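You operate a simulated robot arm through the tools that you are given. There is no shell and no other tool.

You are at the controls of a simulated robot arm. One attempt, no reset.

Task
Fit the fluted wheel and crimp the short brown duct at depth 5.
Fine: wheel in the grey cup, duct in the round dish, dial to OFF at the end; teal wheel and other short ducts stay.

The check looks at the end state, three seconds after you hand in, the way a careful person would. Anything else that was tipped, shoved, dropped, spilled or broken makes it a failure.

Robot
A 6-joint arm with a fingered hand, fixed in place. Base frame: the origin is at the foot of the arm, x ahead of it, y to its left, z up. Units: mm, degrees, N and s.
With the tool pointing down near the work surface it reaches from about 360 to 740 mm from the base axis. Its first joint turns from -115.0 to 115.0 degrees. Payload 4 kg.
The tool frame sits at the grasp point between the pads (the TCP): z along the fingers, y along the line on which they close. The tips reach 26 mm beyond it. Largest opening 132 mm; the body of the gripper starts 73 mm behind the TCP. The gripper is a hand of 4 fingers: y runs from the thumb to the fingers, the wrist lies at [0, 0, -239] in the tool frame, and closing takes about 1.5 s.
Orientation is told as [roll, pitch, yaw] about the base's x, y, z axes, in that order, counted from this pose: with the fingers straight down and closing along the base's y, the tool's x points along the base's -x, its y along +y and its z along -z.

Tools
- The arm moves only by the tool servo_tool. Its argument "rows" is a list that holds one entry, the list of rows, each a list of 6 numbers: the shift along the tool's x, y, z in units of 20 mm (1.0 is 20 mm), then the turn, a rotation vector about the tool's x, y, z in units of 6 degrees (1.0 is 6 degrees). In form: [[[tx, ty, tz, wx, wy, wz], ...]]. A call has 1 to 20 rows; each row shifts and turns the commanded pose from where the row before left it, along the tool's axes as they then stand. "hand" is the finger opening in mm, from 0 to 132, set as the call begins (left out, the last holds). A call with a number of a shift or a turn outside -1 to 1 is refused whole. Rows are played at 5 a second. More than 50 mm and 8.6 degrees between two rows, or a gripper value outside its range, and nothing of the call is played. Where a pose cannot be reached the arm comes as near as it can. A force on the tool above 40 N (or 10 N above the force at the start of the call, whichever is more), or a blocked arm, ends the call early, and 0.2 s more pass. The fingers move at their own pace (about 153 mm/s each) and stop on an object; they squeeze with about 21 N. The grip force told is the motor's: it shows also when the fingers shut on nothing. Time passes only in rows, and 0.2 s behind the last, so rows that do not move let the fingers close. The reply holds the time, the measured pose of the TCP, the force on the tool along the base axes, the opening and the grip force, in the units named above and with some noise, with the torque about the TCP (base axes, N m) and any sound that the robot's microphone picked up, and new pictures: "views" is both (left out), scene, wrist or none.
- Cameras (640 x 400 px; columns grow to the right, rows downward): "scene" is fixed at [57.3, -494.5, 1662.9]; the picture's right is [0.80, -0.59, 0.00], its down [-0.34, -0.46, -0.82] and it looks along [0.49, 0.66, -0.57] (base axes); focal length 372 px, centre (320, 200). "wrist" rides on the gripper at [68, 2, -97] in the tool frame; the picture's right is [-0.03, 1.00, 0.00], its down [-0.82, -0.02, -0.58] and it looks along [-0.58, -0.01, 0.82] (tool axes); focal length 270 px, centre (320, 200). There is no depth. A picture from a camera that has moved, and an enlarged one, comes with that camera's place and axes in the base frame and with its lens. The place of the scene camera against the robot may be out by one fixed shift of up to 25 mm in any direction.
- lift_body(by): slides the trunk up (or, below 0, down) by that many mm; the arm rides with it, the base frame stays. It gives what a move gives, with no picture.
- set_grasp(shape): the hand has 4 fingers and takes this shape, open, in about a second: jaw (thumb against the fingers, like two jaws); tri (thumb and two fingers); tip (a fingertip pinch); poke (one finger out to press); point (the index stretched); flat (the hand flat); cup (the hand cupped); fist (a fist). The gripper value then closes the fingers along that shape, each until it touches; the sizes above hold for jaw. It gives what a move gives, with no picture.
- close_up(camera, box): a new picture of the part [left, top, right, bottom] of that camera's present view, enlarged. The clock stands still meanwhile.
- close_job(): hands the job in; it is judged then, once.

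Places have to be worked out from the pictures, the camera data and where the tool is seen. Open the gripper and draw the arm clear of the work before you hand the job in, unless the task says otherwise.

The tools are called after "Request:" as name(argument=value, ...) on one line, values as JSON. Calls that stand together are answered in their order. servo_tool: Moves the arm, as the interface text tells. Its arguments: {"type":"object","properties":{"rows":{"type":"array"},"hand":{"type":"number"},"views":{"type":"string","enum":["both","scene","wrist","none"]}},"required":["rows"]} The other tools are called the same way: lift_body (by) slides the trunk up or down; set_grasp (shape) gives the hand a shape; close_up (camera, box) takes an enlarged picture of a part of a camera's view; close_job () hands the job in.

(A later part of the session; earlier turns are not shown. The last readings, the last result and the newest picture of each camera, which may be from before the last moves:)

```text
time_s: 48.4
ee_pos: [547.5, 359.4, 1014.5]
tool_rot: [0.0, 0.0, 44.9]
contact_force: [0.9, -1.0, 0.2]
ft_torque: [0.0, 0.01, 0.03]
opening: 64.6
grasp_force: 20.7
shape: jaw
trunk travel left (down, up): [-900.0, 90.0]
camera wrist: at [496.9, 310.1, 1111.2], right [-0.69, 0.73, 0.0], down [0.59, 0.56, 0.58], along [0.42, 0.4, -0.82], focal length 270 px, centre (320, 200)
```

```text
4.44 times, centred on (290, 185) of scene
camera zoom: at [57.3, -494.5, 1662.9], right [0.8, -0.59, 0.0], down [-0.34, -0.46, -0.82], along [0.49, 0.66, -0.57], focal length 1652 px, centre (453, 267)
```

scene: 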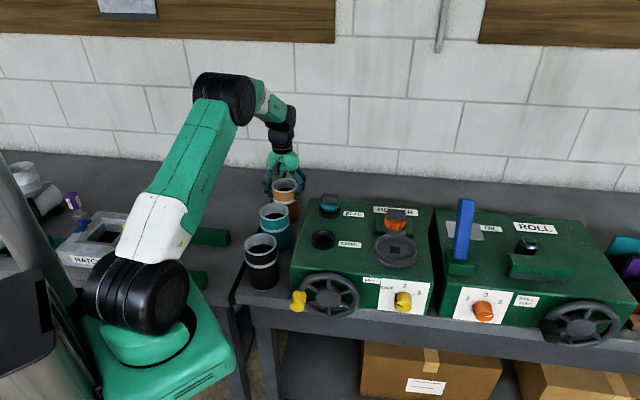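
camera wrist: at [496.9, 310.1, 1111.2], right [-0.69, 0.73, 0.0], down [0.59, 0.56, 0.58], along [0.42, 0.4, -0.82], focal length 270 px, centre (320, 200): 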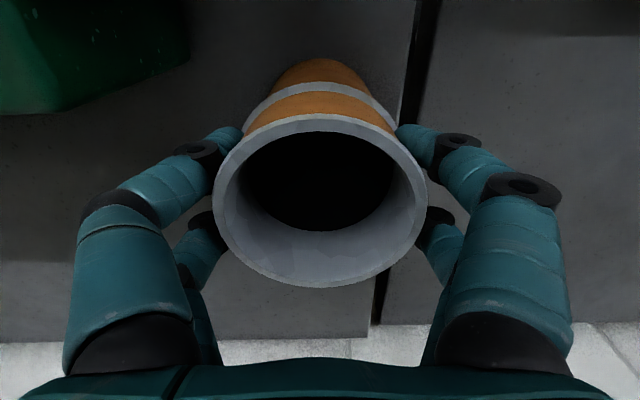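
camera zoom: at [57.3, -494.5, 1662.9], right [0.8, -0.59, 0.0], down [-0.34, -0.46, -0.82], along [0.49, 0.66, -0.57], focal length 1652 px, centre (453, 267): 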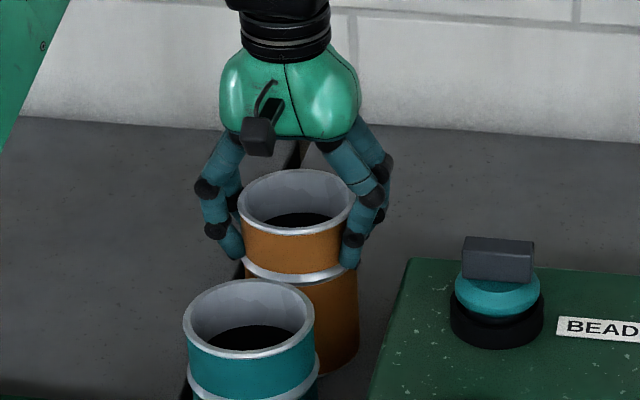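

The duct is gripped (reading 64.6 mm, four-point contact on the band). I'll lift it straight up, slowly at first.

Request:
servo_tool(rows=[[[0, 0, -0.2, 0, 0, 0], [0, 0, -0.3, 0, 0, 0], [0, 0, -0.5, 0, 0, 0], [0, 0, -0.8, 0, 0, 0], [0, 0, -1, 0, 0, 0], [0, 0, -1, 0, 0, 0], [0, 0, -1, 0, 0, 0], [0, 0, -1, 0, 0, 0], [0, 0, -1, 0, 0, 0], [0, 0, -1, 0, 0, 0], [0, 0, -1, 0, 0, 0], [0, 0, -1, 0, 0, 0], [0, 0, -1, 0, 0, 0], [0, 0, -0.7, 0, 0, 0], [0, 0, 0, 0, 0, 0]]], views="both")

Request:
close_up(camera="scene", box=[230, 80, 350, 200])

```text
time_s: 51.6
ee_pos: [548.7, 358.5, 1245.1]
tool_rot: [0.0, 0.0, 45.0]
contact_force: [0.3, -0.3, -1.5]
ft_torque: [0.01, -0.01, -0.03]
opening: 64.8
grasp_force: 21.0
shape: jaw
trunk travel left (down, up): [-900.0, 90.0]
camera wrist: at [497.9, 310.6, 1341.3], right [-0.69, 0.73, 0.0], down [0.59, 0.56, 0.58], along [0.42, 0.4, -0.82], focal length 270 px, centre (320, 200)
```

scene: 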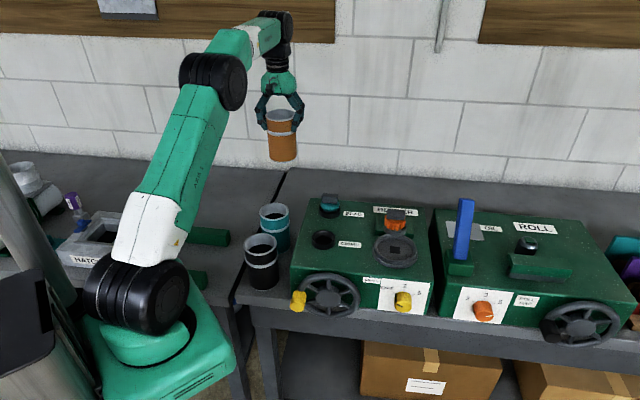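
wrist: 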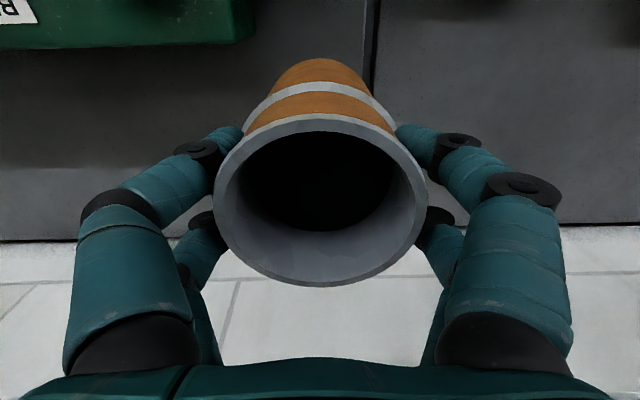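

```text
3.33 times, centred on (290, 140) of scene
camera zoom: at [57.3, -494.5, 1662.9], right [0.8, -0.59, 0.0], down [-0.34, -0.46, -0.82], along [0.49, 0.66, -0.57], focal length 1239 px, centre (420, 400)
```

zoom: 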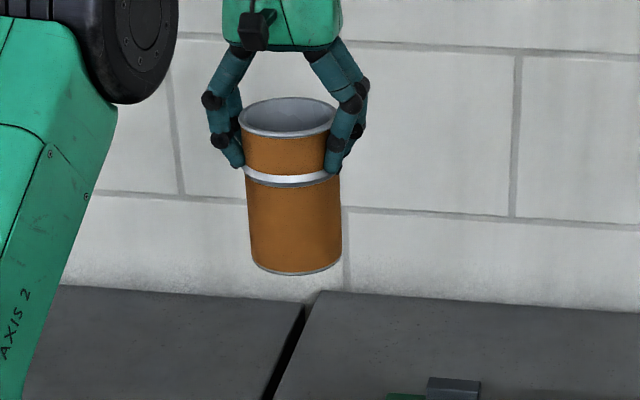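

The duct is lifted cleanly. The dish centre, averaged from several views, is about (604, -59), floor z ≈ 1030. I'll carry the duct there at this height (its base about 1145, well above the wheel).

Request:
servo_tool(rows=[[[0.4, -0.52, 0, 0, 0, 0], [0.74, -0.965, 0, 0, 0, 0], [0.74, -0.965, 0, 0, 0, 0], [0.74, -0.965, 0, 0, 0, 0], [0.74, -0.965, 0, 0, 0, 0], [0.74, -0.965, 0, 0, 0, 0], [0.74, -0.965, 0, 0, 0, 0], [0.74, -0.965, 0, 0, 0, 0], [0.74, -0.965, 0, 0, 0, 0], [0.74, -0.965, 0, 0, 0, 0], [0.74, -0.965, 0, 0, 0, 0], [0.74, -0.965, 0, 0, 0, 0], [0.74, -0.965, 0, 0, 0, 0], [0.74, -0.965, 0, 0, 0, 0], [0.74, -0.965, 0, 0, 0, 0], [0.74, -0.965, 0, 0, 0, 0], [0.74, -0.965, 0, 0, 0, 0], [0.57, -0.76, 0, 0, 0, 0], [0, 0, 0, 0, 0, 0]]], views="both")

Request:
close_up(camera="scene", box=[340, 100, 480, 280])

```text
time_s: 55.6
ee_pos: [603.7, -60.2, 1244.5]
tool_rot: [0.0, 0.0, 45.0]
contact_force: [0.8, 0.0, -2.7]
ft_torque: [0.01, -0.01, -0.03]
opening: 64.8
grasp_force: 21.0
shape: jaw
trunk travel left (down, up): [-900.0, 90.0]
camera wrist: at [552.8, -108.0, 1341.1], right [-0.69, 0.72, 0.0], down [0.59, 0.56, 0.58], along [0.42, 0.4, -0.82], focal length 270 px, centre (320, 200)
```

scene: 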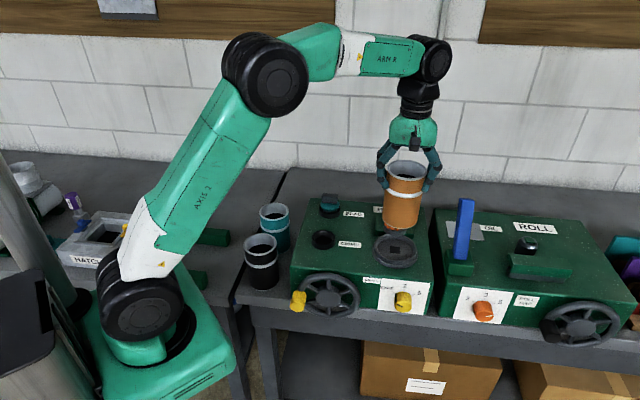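
wrist: 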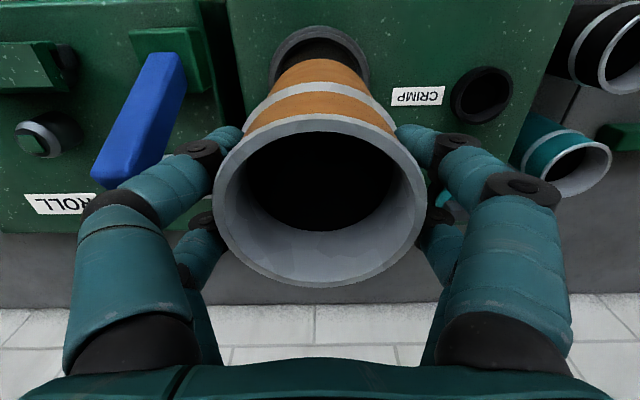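

```text
2.22 times, centred on (410, 190) of scene
camera zoom: at [57.3, -494.5, 1662.9], right [0.8, -0.59, 0.0], down [-0.34, -0.46, -0.82], along [0.49, 0.66, -0.57], focal length 826 px, centre (120, 222)
```

zoom: 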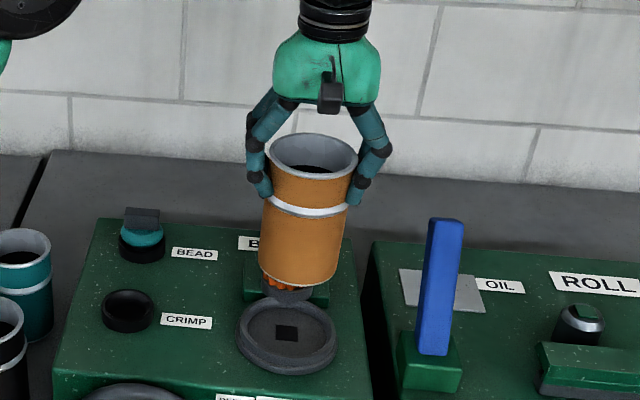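

The dish's arc is centred behind the duct in the wrist view (g aligned within about 1 mm). I'll lower to where the duct base is about 15 mm above the dish rim, and check.

Request:
servo_tool(rows=[[[0, 0, 0.7, 0, 0, 0], [0, 0, 0.8, 0, 0, 0], [0, 0, 0.8, 0, 0, 0], [0, 0, 0.7, 0, 0, 0], [0, 0, 0.5, 0, 0, 0], [0, 0, 0.3, 0, 0, 0], [0, 0, 0, 0, 0, 0]]], views="both")

Request:
close_up(camera="scene", box=[360, 180, 450, 280])

Request:
close_up(camera="wrist", box=[220, 0, 420, 120])

```text
time_s: 57.2
ee_pos: [602.3, -60.0, 1168.6]
tool_rot: [-0.1, 0.0, 45.0]
contact_force: [0.8, -0.4, -2.2]
ft_torque: [-0.02, 0.02, 0.04]
opening: 64.7
grasp_force: 21.1
shape: jaw
trunk travel left (down, up): [-900.0, 90.0]
camera wrist: at [552.1, -107.5, 1265.0], right [-0.69, 0.72, 0.0], down [0.59, 0.56, 0.58], along [0.42, 0.4, -0.82], focal length 270 px, centre (320, 200)
```

scene: 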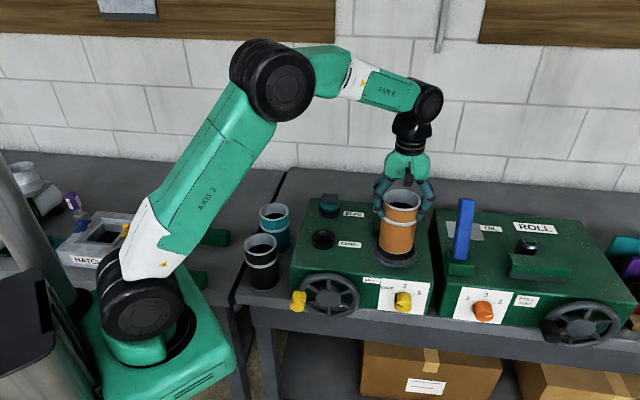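
wrist: 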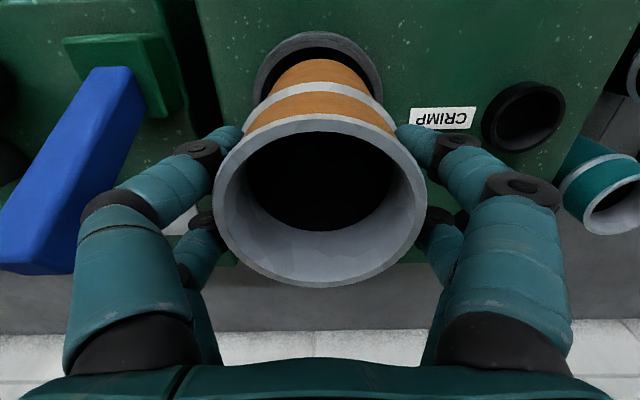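

```text
4.00 times, centred on (405, 230) of scene
camera zoom: at [57.3, -494.5, 1662.9], right [0.8, -0.59, 0.0], down [-0.34, -0.46, -0.82], along [0.49, 0.66, -0.57], focal length 1487 px, centre (-20, 80)
```

zoom: 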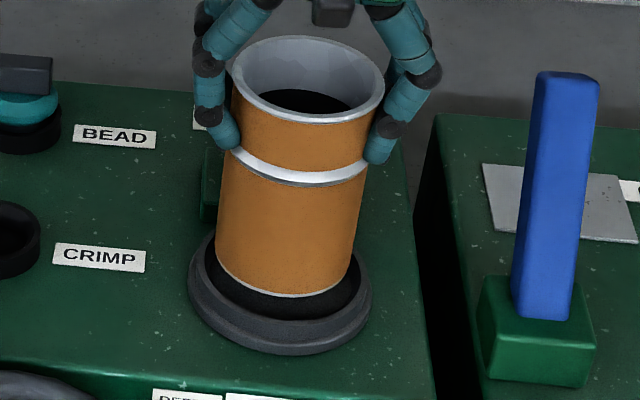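

```text
3.20 times, centred on (320, 60) of wrist
camera zoom: at [552.1, -107.5, 1265.0], right [-0.69, 0.72, 0.0], down [0.59, 0.56, 0.58], along [0.42, 0.4, -0.82], focal length 865 px, centre (320, 648)
```

zoom: 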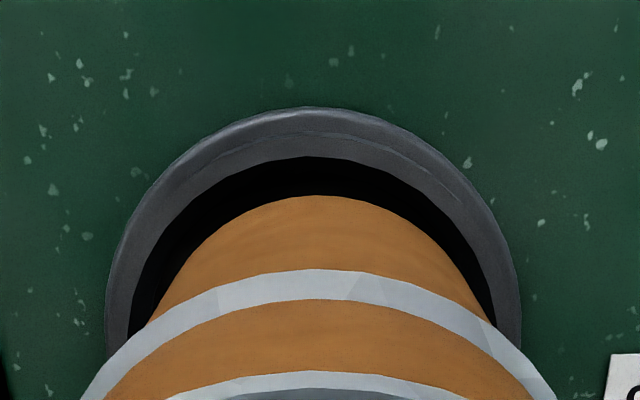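

Duct and dish are concentric within about 2 mm in both views, with roughly 6 mm radial clearance. I'll lower it into the dish, slowing near the floor.

Request:
servo_tool(rows=[[[0, 0, 0.3, 0, 0, 0], [0, 0, 0.3, 0, 0, 0], [0, 0, 0.3, 0, 0, 0], [0, 0, 0.2, 0, 0, 0], [0, 0, 0.15, 0, 0, 0], [0, 0, 0.15, 0, 0, 0], [0, 0, 0, 0, 0, 0]]], views="both")

Request:
close_up(camera="scene", box=[360, 180, 450, 280])

```text
time_s: 58.8
ee_pos: [602.5, -60.5, 1144.1]
tool_rot: [-0.3, -0.2, 45.0]
contact_force: [3.0, 1.2, 20.2]
ft_torque: [0.0, 0.01, 0.02]
opening: 64.4
grasp_force: 21.1
shape: jaw
trunk travel left (down, up): [-900.0, 90.0]
camera wrist: at [551.1, -107.6, 1239.8], right [-0.69, 0.72, 0.0], down [0.59, 0.56, 0.58], along [0.42, 0.4, -0.81], focal length 270 px, centre (320, 200)
```

scene: 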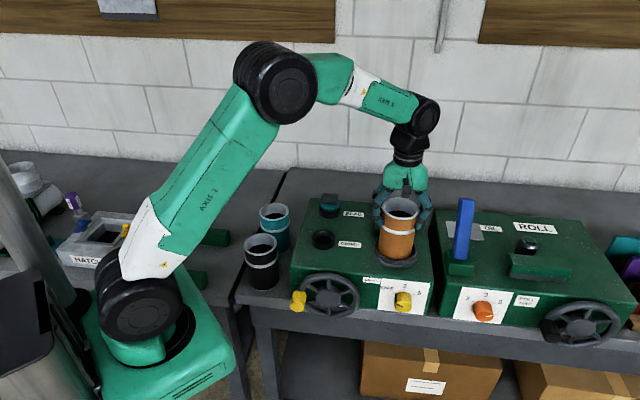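
wrist: 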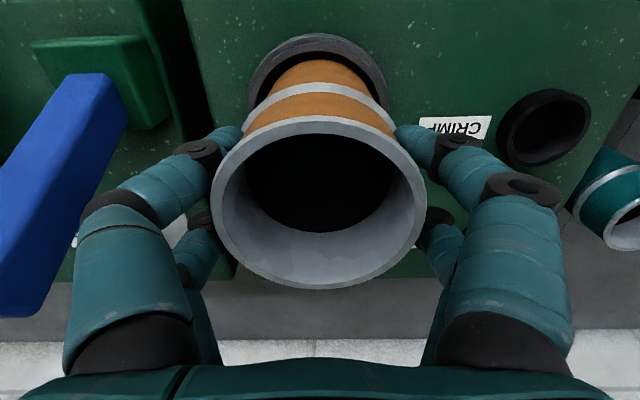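

```text
4.00 times, centred on (405, 230) of scene
camera zoom: at [57.3, -494.5, 1662.9], right [0.8, -0.59, 0.0], down [-0.34, -0.46, -0.82], along [0.49, 0.66, -0.57], focal length 1487 px, centre (-20, 80)
```

zoom: 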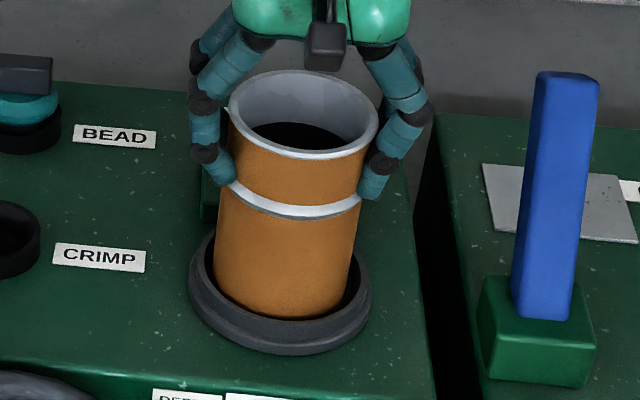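

There is 20 N of upward contact at TCP z 1144, slightly higher than I expected, so I'll look closely at whether the base is on the dish floor or caught on something.

Request:
close_up(camera="scene", box=[370, 225, 430, 275])

Request:
close_up(camera="wrist", box=[220, 0, 420, 140])

```text
8.00 times, centred on (400, 250) of scene
camera zoom: at [57.3, -494.5, 1662.9], right [0.8, -0.59, 0.0], down [-0.34, -0.46, -0.82], along [0.49, 0.66, -0.57], focal length 2974 px, centre (-320, -200)
```

zoom: 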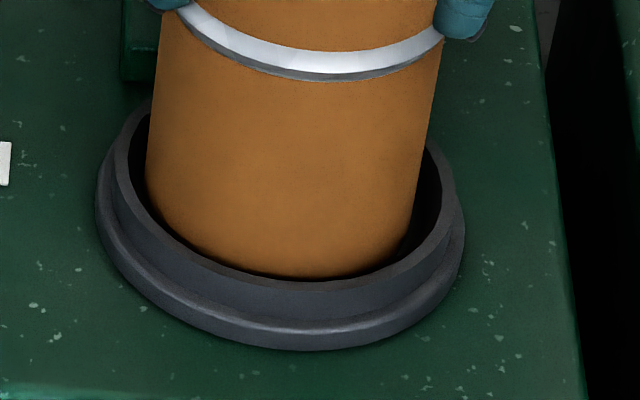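

```text
2.86 times, centred on (320, 70) of wrist
camera zoom: at [551.1, -107.6, 1239.8], right [-0.69, 0.72, 0.0], down [0.59, 0.56, 0.58], along [0.42, 0.4, -0.81], focal length 772 px, centre (320, 571)
```

zoom: 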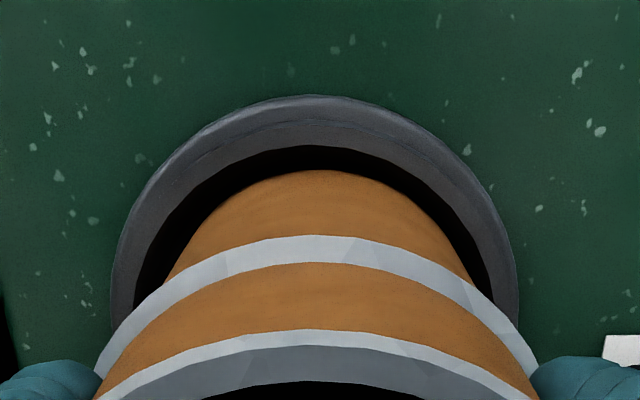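

The base is inside the dish with even gaps all round, resting on the floor. I'll release the duct and rise clear.

Request:
servo_tool(rows=[[[0, 0, -0.05, 0, 0, 0], [0, 0, 0, 0, 0, 0]]], views="none")

Request:
servo_tool(rows=[[[0, 0, 0, 0, 0, 0], [0, 0, 0, 0, 0, 0], [0, 0, 0, 0, 0, 0], [0, 0, 0, 0, 0, 0], [0, 0, 0, 0, 0, 0]]], hand=112, views="both")

Request:
close_up(camera="scene", box=[350, 170, 460, 280])

```text
time_s: 59.4
ee_pos: [601.8, -59.0, 1143.8]
tool_rot: [-0.2, -0.1, 45.0]
contact_force: [5.5, 1.8, 24.6]
ft_torque: [0.0, -0.11, 0.02]
opening: 64.4
grasp_force: 21.2
shape: jaw
trunk travel left (down, up): [-900.0, 90.0]
```

```text
time_s: 60.6
ee_pos: [603.6, -60.5, 1140.8]
tool_rot: [0.0, 0.1, 45.0]
contact_force: [1.0, -0.9, -0.2]
ft_torque: [0.0, -0.02, -0.01]
opening: 111.7
grasp_force: 0.0
shape: jaw
trunk travel left (down, up): [-900.0, 90.0]
camera wrist: at [552.2, -108.0, 1238.1], right [-0.69, 0.73, 0.0], down [0.59, 0.56, 0.58], along [0.42, 0.4, -0.82], focal length 270 px, centre (320, 200)
```

scene: 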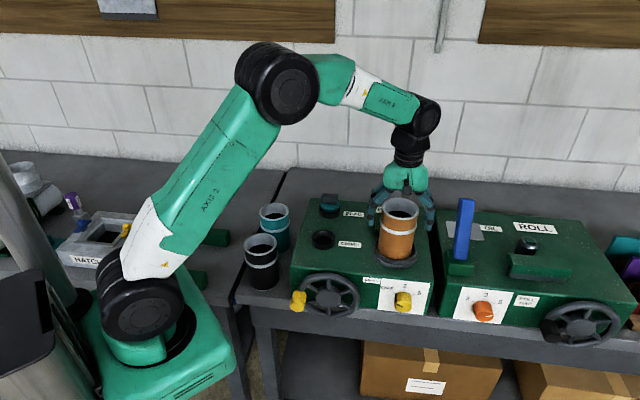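
wrist: 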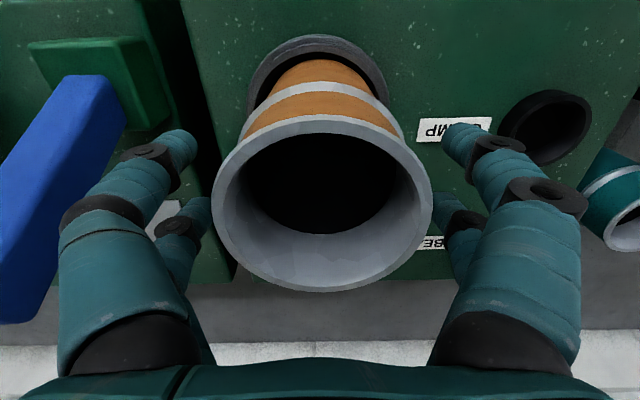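

```text
3.64 times, centred on (405, 225) of scene
camera zoom: at [57.3, -494.5, 1662.9], right [0.8, -0.59, 0.0], down [-0.34, -0.46, -0.82], along [0.49, 0.66, -0.57], focal length 1352 px, centre (11, 109)
```

zoom: 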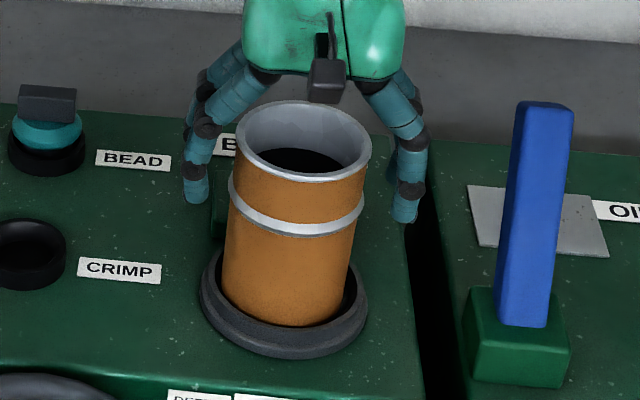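

The duct stands in the dish by itself. I'll raise the hand straight up and look at the assembly.

Request:
servo_tool(rows=[[[0, 0, -0.5, 0, 0, 0], [0, 0, -0.8, 0, 0, 0], [0, 0, -1, 0, 0, 0], [0, 0, -1, 0, 0, 0], [0, 0, -1, 0, 0, 0], [0, 0, -1, 0, 0, 0], [0, 0, -0.7, 0, 0, 0], [0, 0, 0, 0, 0, 0]]], views="both")

Request:
close_up(camera="scene", box=[355, 180, 445, 280])

Request:
close_up(camera="wrist", box=[220, 0, 460, 200])

```text
time_s: 62.4
ee_pos: [601.6, -59.8, 1261.4]
tool_rot: [0.0, 0.0, 45.0]
contact_force: [0.2, -0.3, 0.1]
ft_torque: [0.0, -0.02, 0.02]
opening: 111.6
grasp_force: 0.0
shape: jaw
trunk travel left (down, up): [-900.0, 90.0]
camera wrist: at [552.0, -107.9, 1358.4], right [-0.69, 0.73, 0.0], down [0.59, 0.56, 0.58], along [0.42, 0.4, -0.82], focal length 270 px, centre (320, 200)
```

scene: 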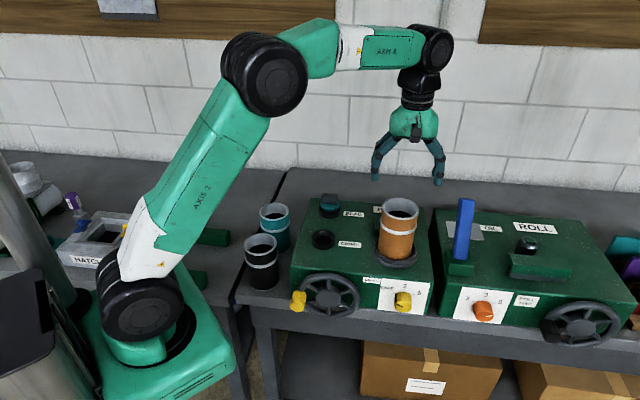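
wrist: 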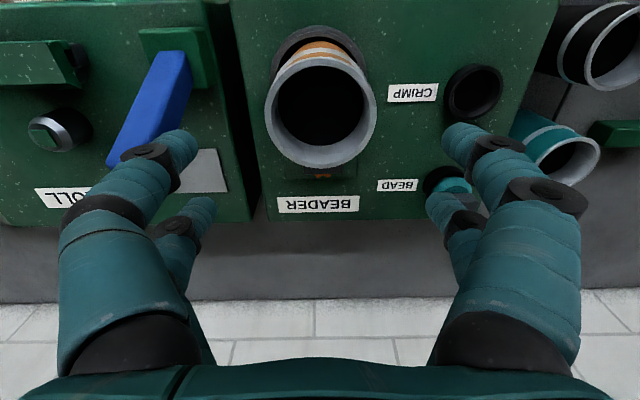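

```text
4.00 times, centred on (400, 230) of scene
camera zoom: at [57.3, -494.5, 1662.9], right [0.8, -0.59, 0.0], down [-0.34, -0.46, -0.82], along [0.49, 0.66, -0.57], focal length 1487 px, centre (0, 80)
```

zoom: 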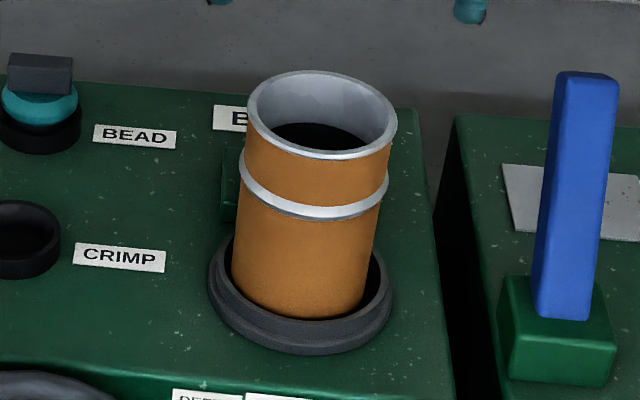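

```text
2.00 times, centred on (340, 100) of wrist
camera zoom: at [552.0, -107.9, 1358.4], right [-0.69, 0.73, 0.0], down [0.59, 0.56, 0.58], along [0.42, 0.4, -0.82], focal length 541 px, centre (280, 400)
```

zoom: 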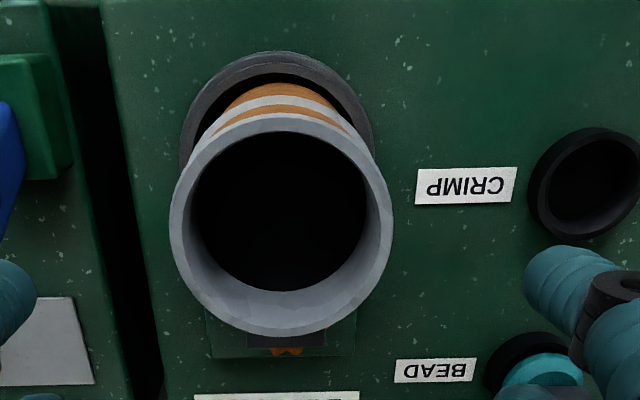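

The assembly looks right: duct in the dish, and the wheel's slab is just visible behind it. Next is the DEPTH dial on the front face at roughly F 302 (panel), G 498, z 950, where F and G are distances along the machine's f and g axes. I'll move out in front of the machine before tilting the hand to horizontal.

Request:
servo_tool(rows=[[[0.9, -0.14, 0, 0, 0, 0], [0.9, -0.14, 0, 0, 0, 0], [0.9, -0.14, 0, 0, 0, 0], [0.9, -0.14, 0, 0, 0, 0], [0.9, -0.14, 0, 0, 0, 0], [0.9, -0.14, 0, 0, 0, 0], [0.9, -0.14, 0, 0, 0, 0], [0.9, -0.14, 0, 0, 0, 0], [0.9, -0.14, 0, 0, 0, 0], [0.9, -0.14, 0, 0, 0, 0], [0.9, -0.14, 0, 0, 0, 0], [0.9, 0, 0, 0, 0, 0], [0, 0, 0.8, 0, 0, 0], [0, 0, 1, 0, 0, 0], [0, 0, 1, 0, 0, 0], [0, 0, 1, 0, 0, 0], [0, 0, 0, 0, 0, 0]]], hand=90, views="both")

```text
time_s: 66.0
ee_pos: [471.2, -232.8, 1185.3]
tool_rot: [0.0, 0.1, 45.0]
contact_force: [-0.3, 0.5, -0.9]
ft_torque: [0.01, 0.0, -0.01]
opening: 90.4
grasp_force: 0.1
shape: jaw
trunk travel left (down, up): [-900.0, 90.0]
camera wrist: at [420.6, -281.5, 1281.8], right [-0.69, 0.72, 0.0], down [0.59, 0.56, 0.58], along [0.42, 0.4, -0.82], focal length 270 px, centre (320, 200)
```

scene: 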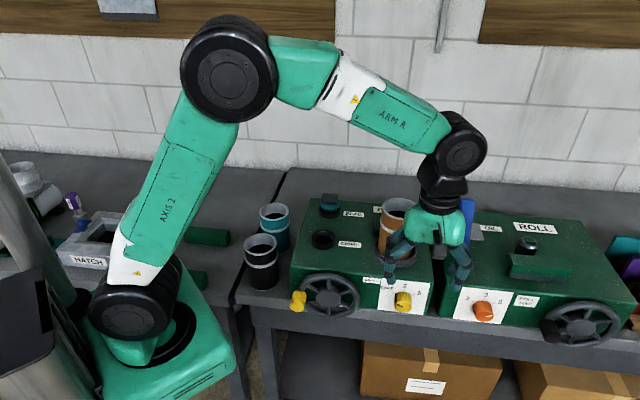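
wrist: 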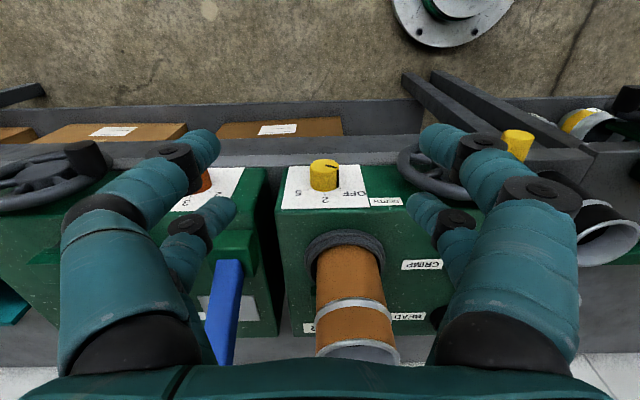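

The wrist camera now looks down onto the front panel and dial. I'll zoom there to measure the dial and the handwheel handle.

Request:
close_up(camera="wrist", box=[260, 140, 380, 220])

Request:
close_up(camera="wrist", box=[380, 110, 560, 220])

Request:
close_up(camera="scene", box=[280, 255, 420, 335])

```text
5.00 times, centred on (320, 180) of wrist
camera zoom: at [420.6, -281.5, 1281.8], right [-0.69, 0.72, 0.0], down [0.59, 0.56, 0.58], along [0.42, 0.4, -0.82], focal length 1351 px, centre (320, 300)
```

zoom: 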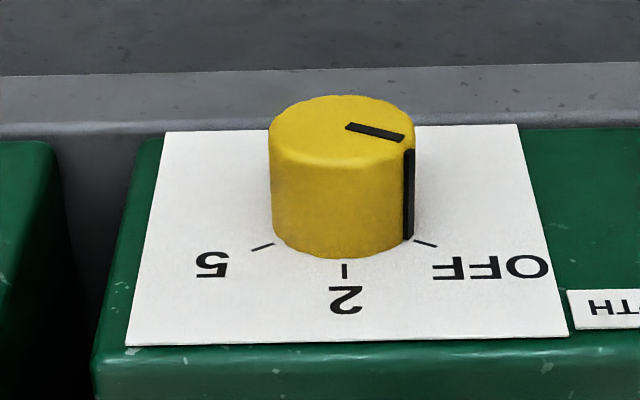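

```text
3.56 times, centred on (470, 165) of wrist
camera zoom: at [420.6, -281.5, 1281.8], right [-0.69, 0.72, 0.0], down [0.59, 0.56, 0.58], along [0.42, 0.4, -0.82], focal length 961 px, centre (-213, 324)
```

zoom: 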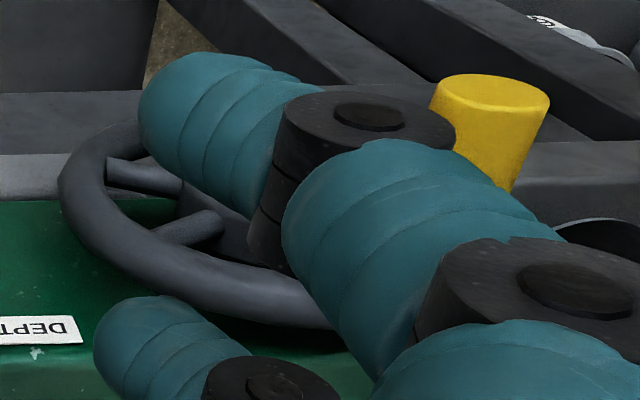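

```text
4.57 times, centred on (350, 295) of scene
camera zoom: at [57.3, -494.5, 1662.9], right [0.8, -0.59, 0.0], down [-0.34, -0.46, -0.82], along [0.49, 0.66, -0.57], focal length 1699 px, centre (183, -234)
```

zoom: 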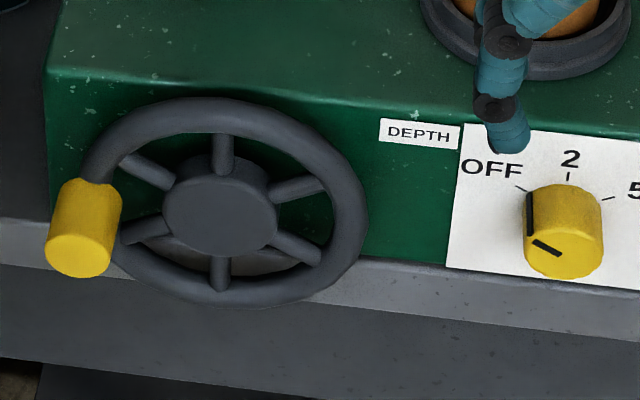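

The dial axis works out at G ≈ 493, z ≈ 955, with the knob about 40 mm in diameter and 28 mm long (front at F ≈ 273). I'll tilt the hand 90° so the fingers point into the machine, still clear in front of it.

Request:
servo_tool(rows=[[[0, 0, 0, 0, -1, 0], [0, 0, 0, 0, -1, 0], [0, 0, 0, 0, -1, 0], [0, 0, 0, 0, -1, 0], [0, 0, 0, 0, -1, 0], [0, 0, 0, 0, -1, 0], [0, 0, 0, 0, -1, 0], [0, 0, 0, 0, -1, 0], [0, 0, 0, 0, -1, 0], [0, 0, 0, 0, -1, 0], [0, 0, 0, 0, -1, 0], [0, 0, 0, 0, -1, 0], [0, 0, 0, 0, -1, 0], [0, 0, 0, 0, -1, 0], [0, 0, 0, 0, -1, 0], [0, 0, 0, 0, 0, 0], [0, 0, 0, 0, 0, 0]]], hand=70, views="both")

```text
time_s: 69.6
ee_pos: [770.3, -144.9, 1472.7]
tool_rot: [49.4, -89.9, -4.3]
contact_force: [0.6, -0.8, 0.2]
ft_torque: [0.02, 0.02, 0.03]
opening: 70.4
grasp_force: 0.1
shape: jaw
out of reach, approached as far as the arm can: row 2, 3, 4, 5, 6, 7, 8, 9, 10, 11, 12, 13, 14, 15
trunk travel left (down, up): [-900.0, 90.0]
camera wrist: at [700.3, -213.4, 1404.3], right [-0.71, 0.71, 0.03], down [-0.39, -0.42, 0.82], along [0.59, 0.57, 0.58], focal length 270 px, centre (320, 200)
```

scene: 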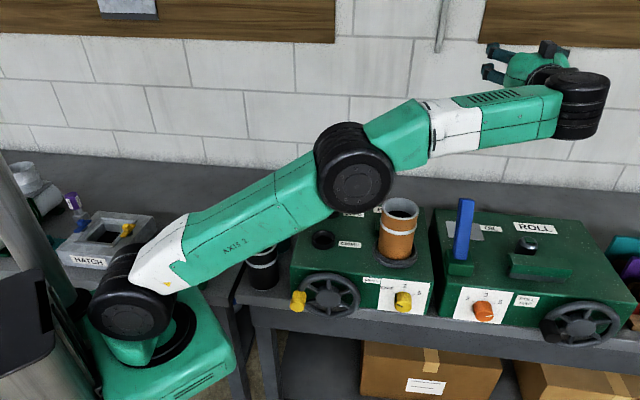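
wrist: 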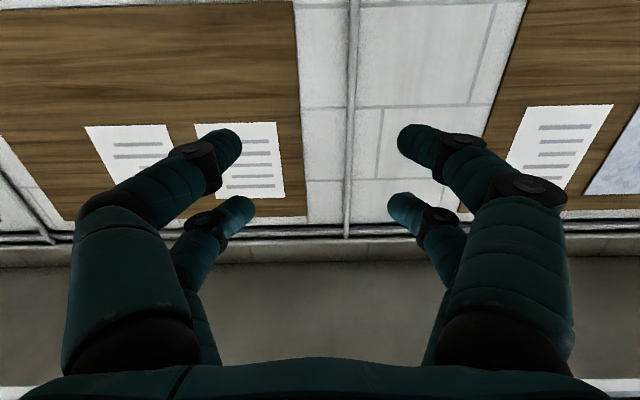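

The tilted pose was out of reach with this roll of the wrist, and the arm swung up to (770, -145, 1473). Nothing on the bench looks disturbed. I'll send one still row to see whether the command stays at the unreachable pose.

Request:
servo_tool(rows=[[[0, 0, 0, 0, 0, 0]]], views="scene")

Request:
close_up(camera="scene", box=[280, 180, 640, 350])

```text
time_s: 70.0
ee_pos: [769.5, -145.9, 1474.8]
tool_rot: [35.7, -89.8, 9.6]
contact_force: [0.8, 0.1, -0.7]
ft_torque: [0.04, -0.01, 0.02]
opening: 70.5
grasp_force: 0.1
shape: jaw
trunk travel left (down, up): [-900.0, 90.0]
```

scene: 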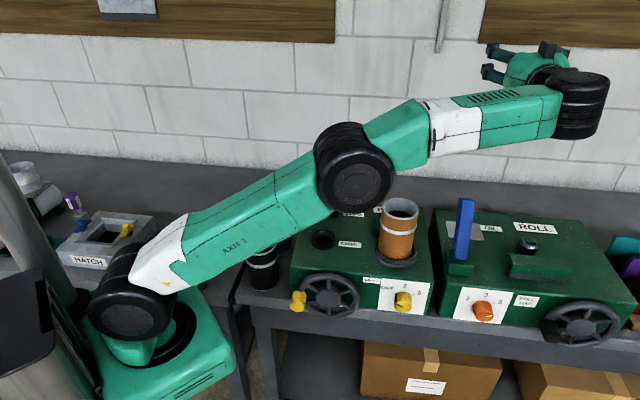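

```text
1.78 times, centred on (460, 265) of scene
camera zoom: at [57.3, -494.5, 1662.9], right [0.8, -0.59, 0.0], down [-0.34, -0.46, -0.82], along [0.49, 0.66, -0.57], focal length 661 px, centre (71, 84)
```

zoom: 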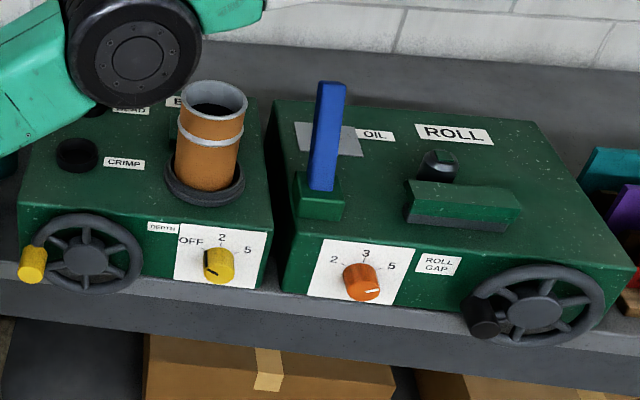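

The command re-bases on the actual pose at each call, and nothing was disturbed. The wrist roll was probably near its limit, so I'll roll the hand +90° in place (tool x to the left, y up) and see whether that stays reachable.

Request:
servo_tool(rows=[[[0, 0, 0, 0, 0, 1], [0, 0, 0, 0, 0, 1], [0, 0, 0, 0, 0, 1], [0, 0, 0, 0, 0, 1], [0, 0, 0, 0, 0, 1], [0, 0, 0, 0, 0, 1], [0, 0, 0, 0, 0, 1], [0, 0, 0, 0, 0, 1], [0, 0, 0, 0, 0, 1], [0, 0, 0, 0, 0, 1], [0, 0, 0, 0, 0, 1], [0, 0, 0, 0, 0, 1], [0, 0, 0, 0, 0, 1], [0, 0, 0, 0, 0, 1], [0, 0, 0, 0, 0, 1], [0, 0, 0, 0, 0, 0]]], views="scene")

```text
time_s: 73.4
ee_pos: [769.9, -145.1, 1474.4]
tool_rot: [90.0, 0.2, -45.0]
contact_force: [-0.1, -0.2, -0.2]
ft_torque: [0.03, 0.01, 0.0]
opening: 70.3
grasp_force: 0.1
shape: jaw
trunk travel left (down, up): [-900.0, 90.0]
```

scene: 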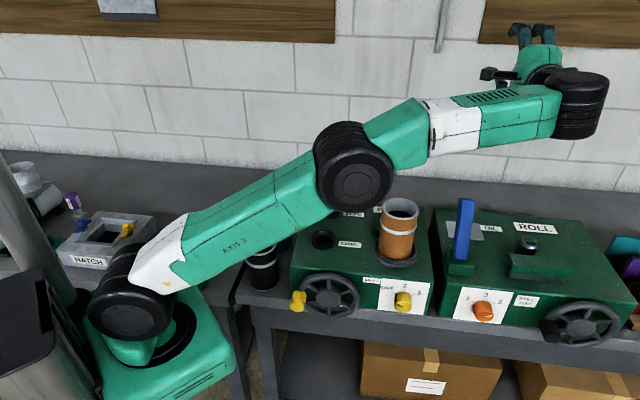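

Roll worked (tool x = -g, y = up, z = +f). Now I'll test small moves: back away along -f with this orientation.

Request:
servo_tool(rows=[[[0, 0, -1, 0, 0, 0], [0, 0, -1, 0, 0, 0], [0, 0, -1, 0, 0, 0], [0, 0, 0, 0, 0, 0]]], views="none")

```text
time_s: 74.4
ee_pos: [727.7, -186.6, 1473.7]
tool_rot: [90.1, 0.1, -45.0]
contact_force: [-0.2, -0.2, -0.1]
ft_torque: [0.01, 0.0, 0.0]
opening: 70.6
grasp_force: 0.1
shape: jaw
trunk travel left (down, up): [-900.0, 90.0]
```

That was reachable. I'll continue back along -f and -g in the same orientation.

Request:
servo_tool(rows=[[[0.6, 0, -1, 0, 0, 0], [0.6, 0, -1, 0, 0, 0], [0.6, 0, -1, 0, 0, 0], [0.6, 0, -1, 0, 0, 0], [0.6, 0, -1, 0, 0, 0], [0.6, 0, -1, 0, 0, 0], [0, 0, 0, 0, 0, 0]]], views="scene")

```text
time_s: 76.0
ee_pos: [591.5, -221.7, 1472.9]
tool_rot: [90.0, 0.0, -45.0]
contact_force: [0.2, 0.2, -0.3]
ft_torque: [0.07, 0.02, 0.02]
opening: 70.2
grasp_force: 0.1
shape: jaw
trunk travel left (down, up): [-900.0, 90.0]
```

scene: 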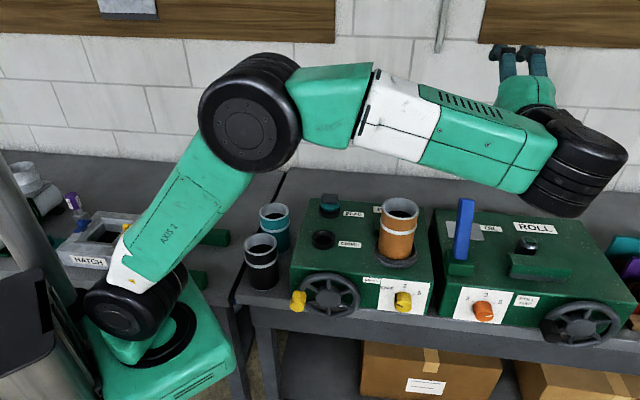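

All the ducts are intact and the orientation holds. I'll continue back to F ≈ 160, G ≈ 493, and then start down.

Request:
servo_tool(rows=[[[0.7, 0, -0.85, 0, 0, 0], [0.7, 0, -0.85, 0, 0, 0], [0.7, 0, -0.85, 0, 0, 0], [0.7, 0, -0.85, 0, 0, 0], [0.7, 0, -0.85, 0, 0, 0], [0.6, 0, -0.85, 0, 0, 0], [0, 0, 0, 0, 0, 0]]], views="none")

Request:
servo_tool(rows=[[[0, -1, 0, 0, 0, 0], [0, -1, 0, 0, 0, 0], [0, -1, 0, 0, 0, 0], [0, 0, 0, 0, 0, 0]]], views="scene")

```text
time_s: 77.6
ee_pos: [462.5, -235.3, 1473.5]
tool_rot: [90.0, 0.0, -45.0]
contact_force: [-0.3, -1.1, 0.0]
ft_torque: [-0.02, -0.02, 0.0]
opening: 70.3
grasp_force: 0.0
shape: jaw
trunk travel left (down, up): [-900.0, 90.0]
```

```text
time_s: 78.6
ee_pos: [463.0, -235.1, 1413.1]
tool_rot: [89.9, 0.1, -45.0]
contact_force: [-0.3, 0.1, 0.2]
ft_torque: [-0.03, -0.01, -0.04]
opening: 70.5
grasp_force: 0.1
shape: jaw
trunk travel left (down, up): [-900.0, 90.0]
```

scene: 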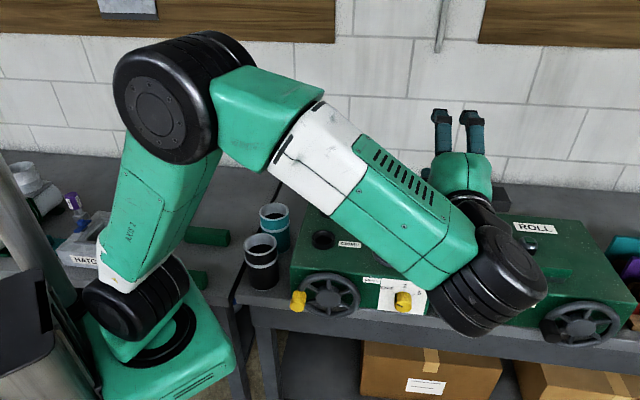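

The pose works here. I'll keep lowering in front of the machine towards dial height, in stages.

Request:
servo_tool(rows=[[[0, -1, 0, 0, 0, 0], [0, -1, 0, 0, 0, 0], [0, -1, 0, 0, 0, 0], [0, -1, 0, 0, 0, 0], [0, -1, 0, 0, 0, 0], [0, -1, 0, 0, 0, 0], [0, -1, 0, 0, 0, 0], [0, -1, 0, 0, 0, 0], [0, -1, 0, 0, 0, 0], [0, -1, 0, 0, 0, 0], [0, 0, 0, 0, 0, 0]]], views="both")

```text
time_s: 81.0
ee_pos: [462.3, -234.0, 1212.8]
tool_rot: [90.0, 0.1, -44.9]
contact_force: [0.2, -0.3, -0.6]
ft_torque: [-0.01, 0.01, -0.01]
opening: 70.4
grasp_force: 0.0
shape: jaw
trunk travel left (down, up): [-900.0, 90.0]
camera wrist: at [344.3, -255.4, 1214.3], right [0.02, -0.02, 1.0], down [0.17, -0.99, -0.02], along [0.99, 0.17, -0.01], focal length 270 px, centre (320, 200)
```

scene: 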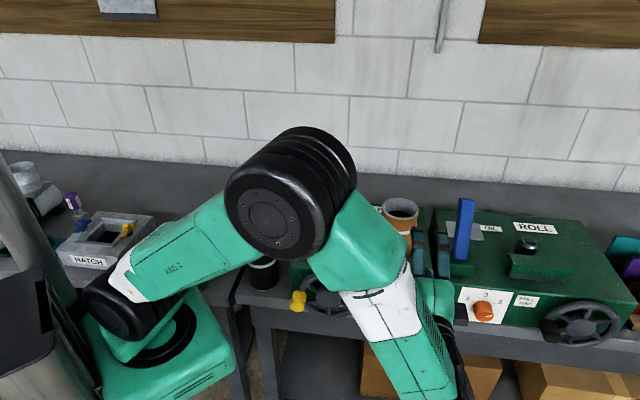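
wrist: 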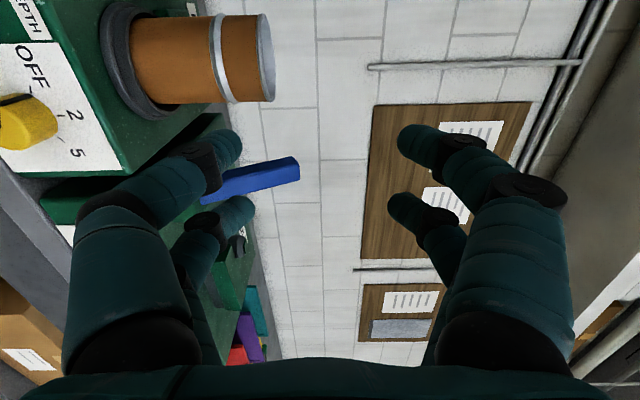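

The arm is in its own plane well in front of the bench, so I'll continue down to dial height.

Request:
servo_tool(rows=[[[0, -1, 0, 0, 0, 0], [0, -1, 0, 0, 0, 0], [0, -1, 0, 0, 0, 0], [0, -1, 0, 0, 0, 0], [0, -1, 0, 0, 0, 0], [0, -1, 0, 0, 0, 0], [0, -1, 0, 0, 0, 0], [0, -1, 0, 0, 0, 0], [0, -1, 0, 0, 0, 0], [0, -1, 0, 0, 0, 0], [0, -1, 0, 0, 0, 0], [0, -1, 0, 0, 0, 0], [0, 0, 0, 0, 0, 0]]], views="both")

```text
time_s: 83.8
ee_pos: [461.9, -235.7, 972.4]
tool_rot: [90.0, 0.1, -45.0]
contact_force: [-0.2, -1.3, 0.8]
ft_torque: [0.02, 0.03, 0.0]
opening: 70.5
grasp_force: 0.0
shape: jaw
trunk travel left (down, up): [-900.0, 90.0]
camera wrist: at [344.4, -256.0, 974.5], right [0.02, -0.02, 1.0], down [0.17, -0.99, -0.02], along [0.99, 0.17, -0.01], focal length 270 px, centre (320, 200)
```

scene: 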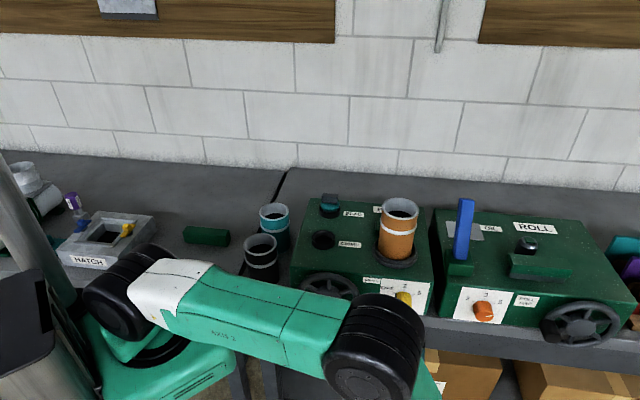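
wrist: 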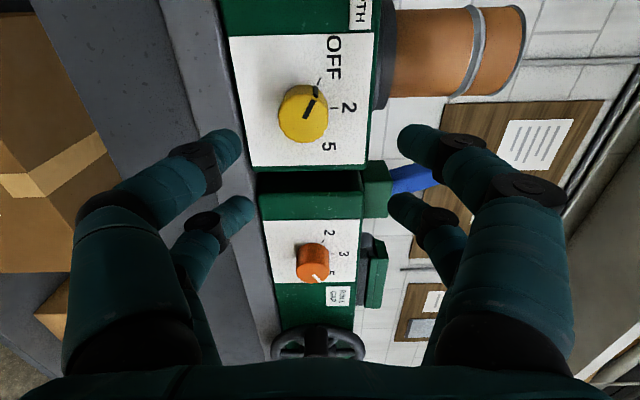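

This gives an excellent view of the dial with the pointer at OFF. I'll zoom to find the dial's axis relative to the hand.

Request:
close_up(camera="wrist", box=[230, 40, 390, 180])

```text
2.86 times, centred on (310, 110) of wrist
camera zoom: at [344.4, -256.0, 974.5], right [0.02, -0.02, 1.0], down [0.17, -0.99, -0.02], along [0.99, 0.17, -0.01], focal length 772 px, centre (349, 457)
```

zoom: 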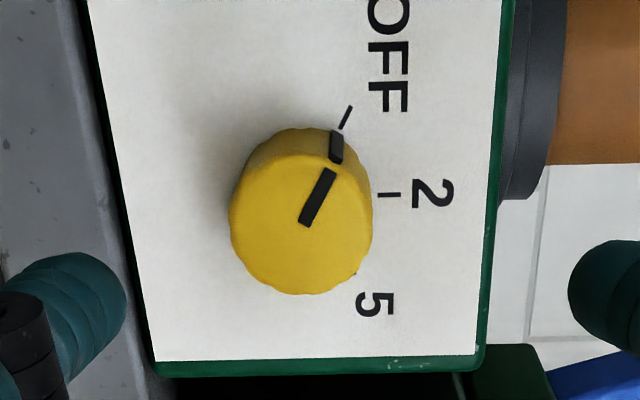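

The dial axis is 12 mm below and 2 mm in +g of the tool axis, with the pointer at OFF. Turning to 5 needs +120° about the tool axis, so I'll pre-roll the hand -60° and align it to the dial axis while still back from the panel.

Request:
servo_tool(rows=[[[-0.095, -0.6, 0, 0, 0, 0], [0, 0, 0, 0, 0, -1], [0, 0, 0, 0, 0, -1], [0, 0, 0, 0, 0, -1], [0, 0, 0, 0, 0, -1], [0, 0, 0, 0, 0, -1], [0, 0, 0, 0, 0, -1], [0, 0, 0, 0, 0, -1], [0, 0, 0, 0, 0, -1], [0, 0, 0, 0, 0, -1], [0, 0, 0, 0, 0, -1], [0, 0, 0, 0, 0, 0]]], hand=70, views="both")

Request:
close_up(camera="wrist", box=[230, 40, 410, 200])

```text
time_s: 86.4
ee_pos: [564.6, -393.1, 964.9]
tool_rot: [90.1, -59.9, -45.0]
contact_force: [-1.2, 0.1, -0.2]
ft_torque: [-0.01, 0.02, 0.01]
opening: 70.6
grasp_force: 0.1
shape: jaw
out of reach, approached as far as the arm can: row 2, 3, 4, 5, 6, 7, 8, 9, 10
trunk travel left (down, up): [-900.0, 90.0]
camera wrist: at [470.5, -436.3, 906.5], right [-0.6, 0.6, 0.52], down [-0.11, -0.71, 0.7], along [0.79, 0.36, 0.49], focal length 270 px, centre (320, 200)
```

scene: 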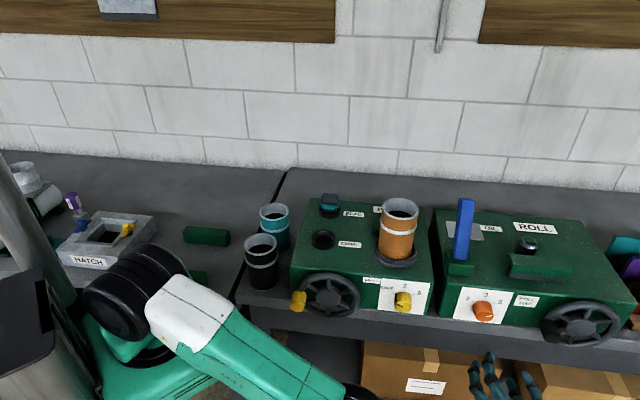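
wrist: 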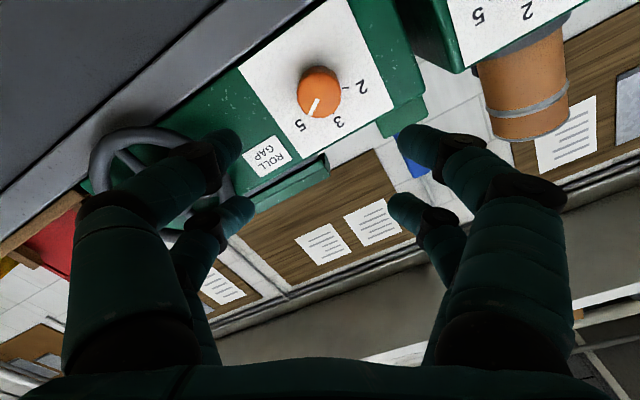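

```text
2.50 times, centred on (320, 120) of wrist
camera zoom: at [470.5, -436.3, 906.5], right [-0.6, 0.6, 0.52], down [-0.11, -0.71, 0.7], along [0.79, 0.36, 0.49], focal length 676 px, centre (320, 400)
```

zoom: 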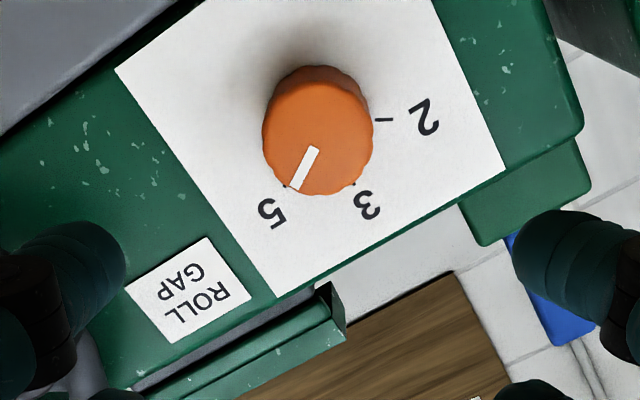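

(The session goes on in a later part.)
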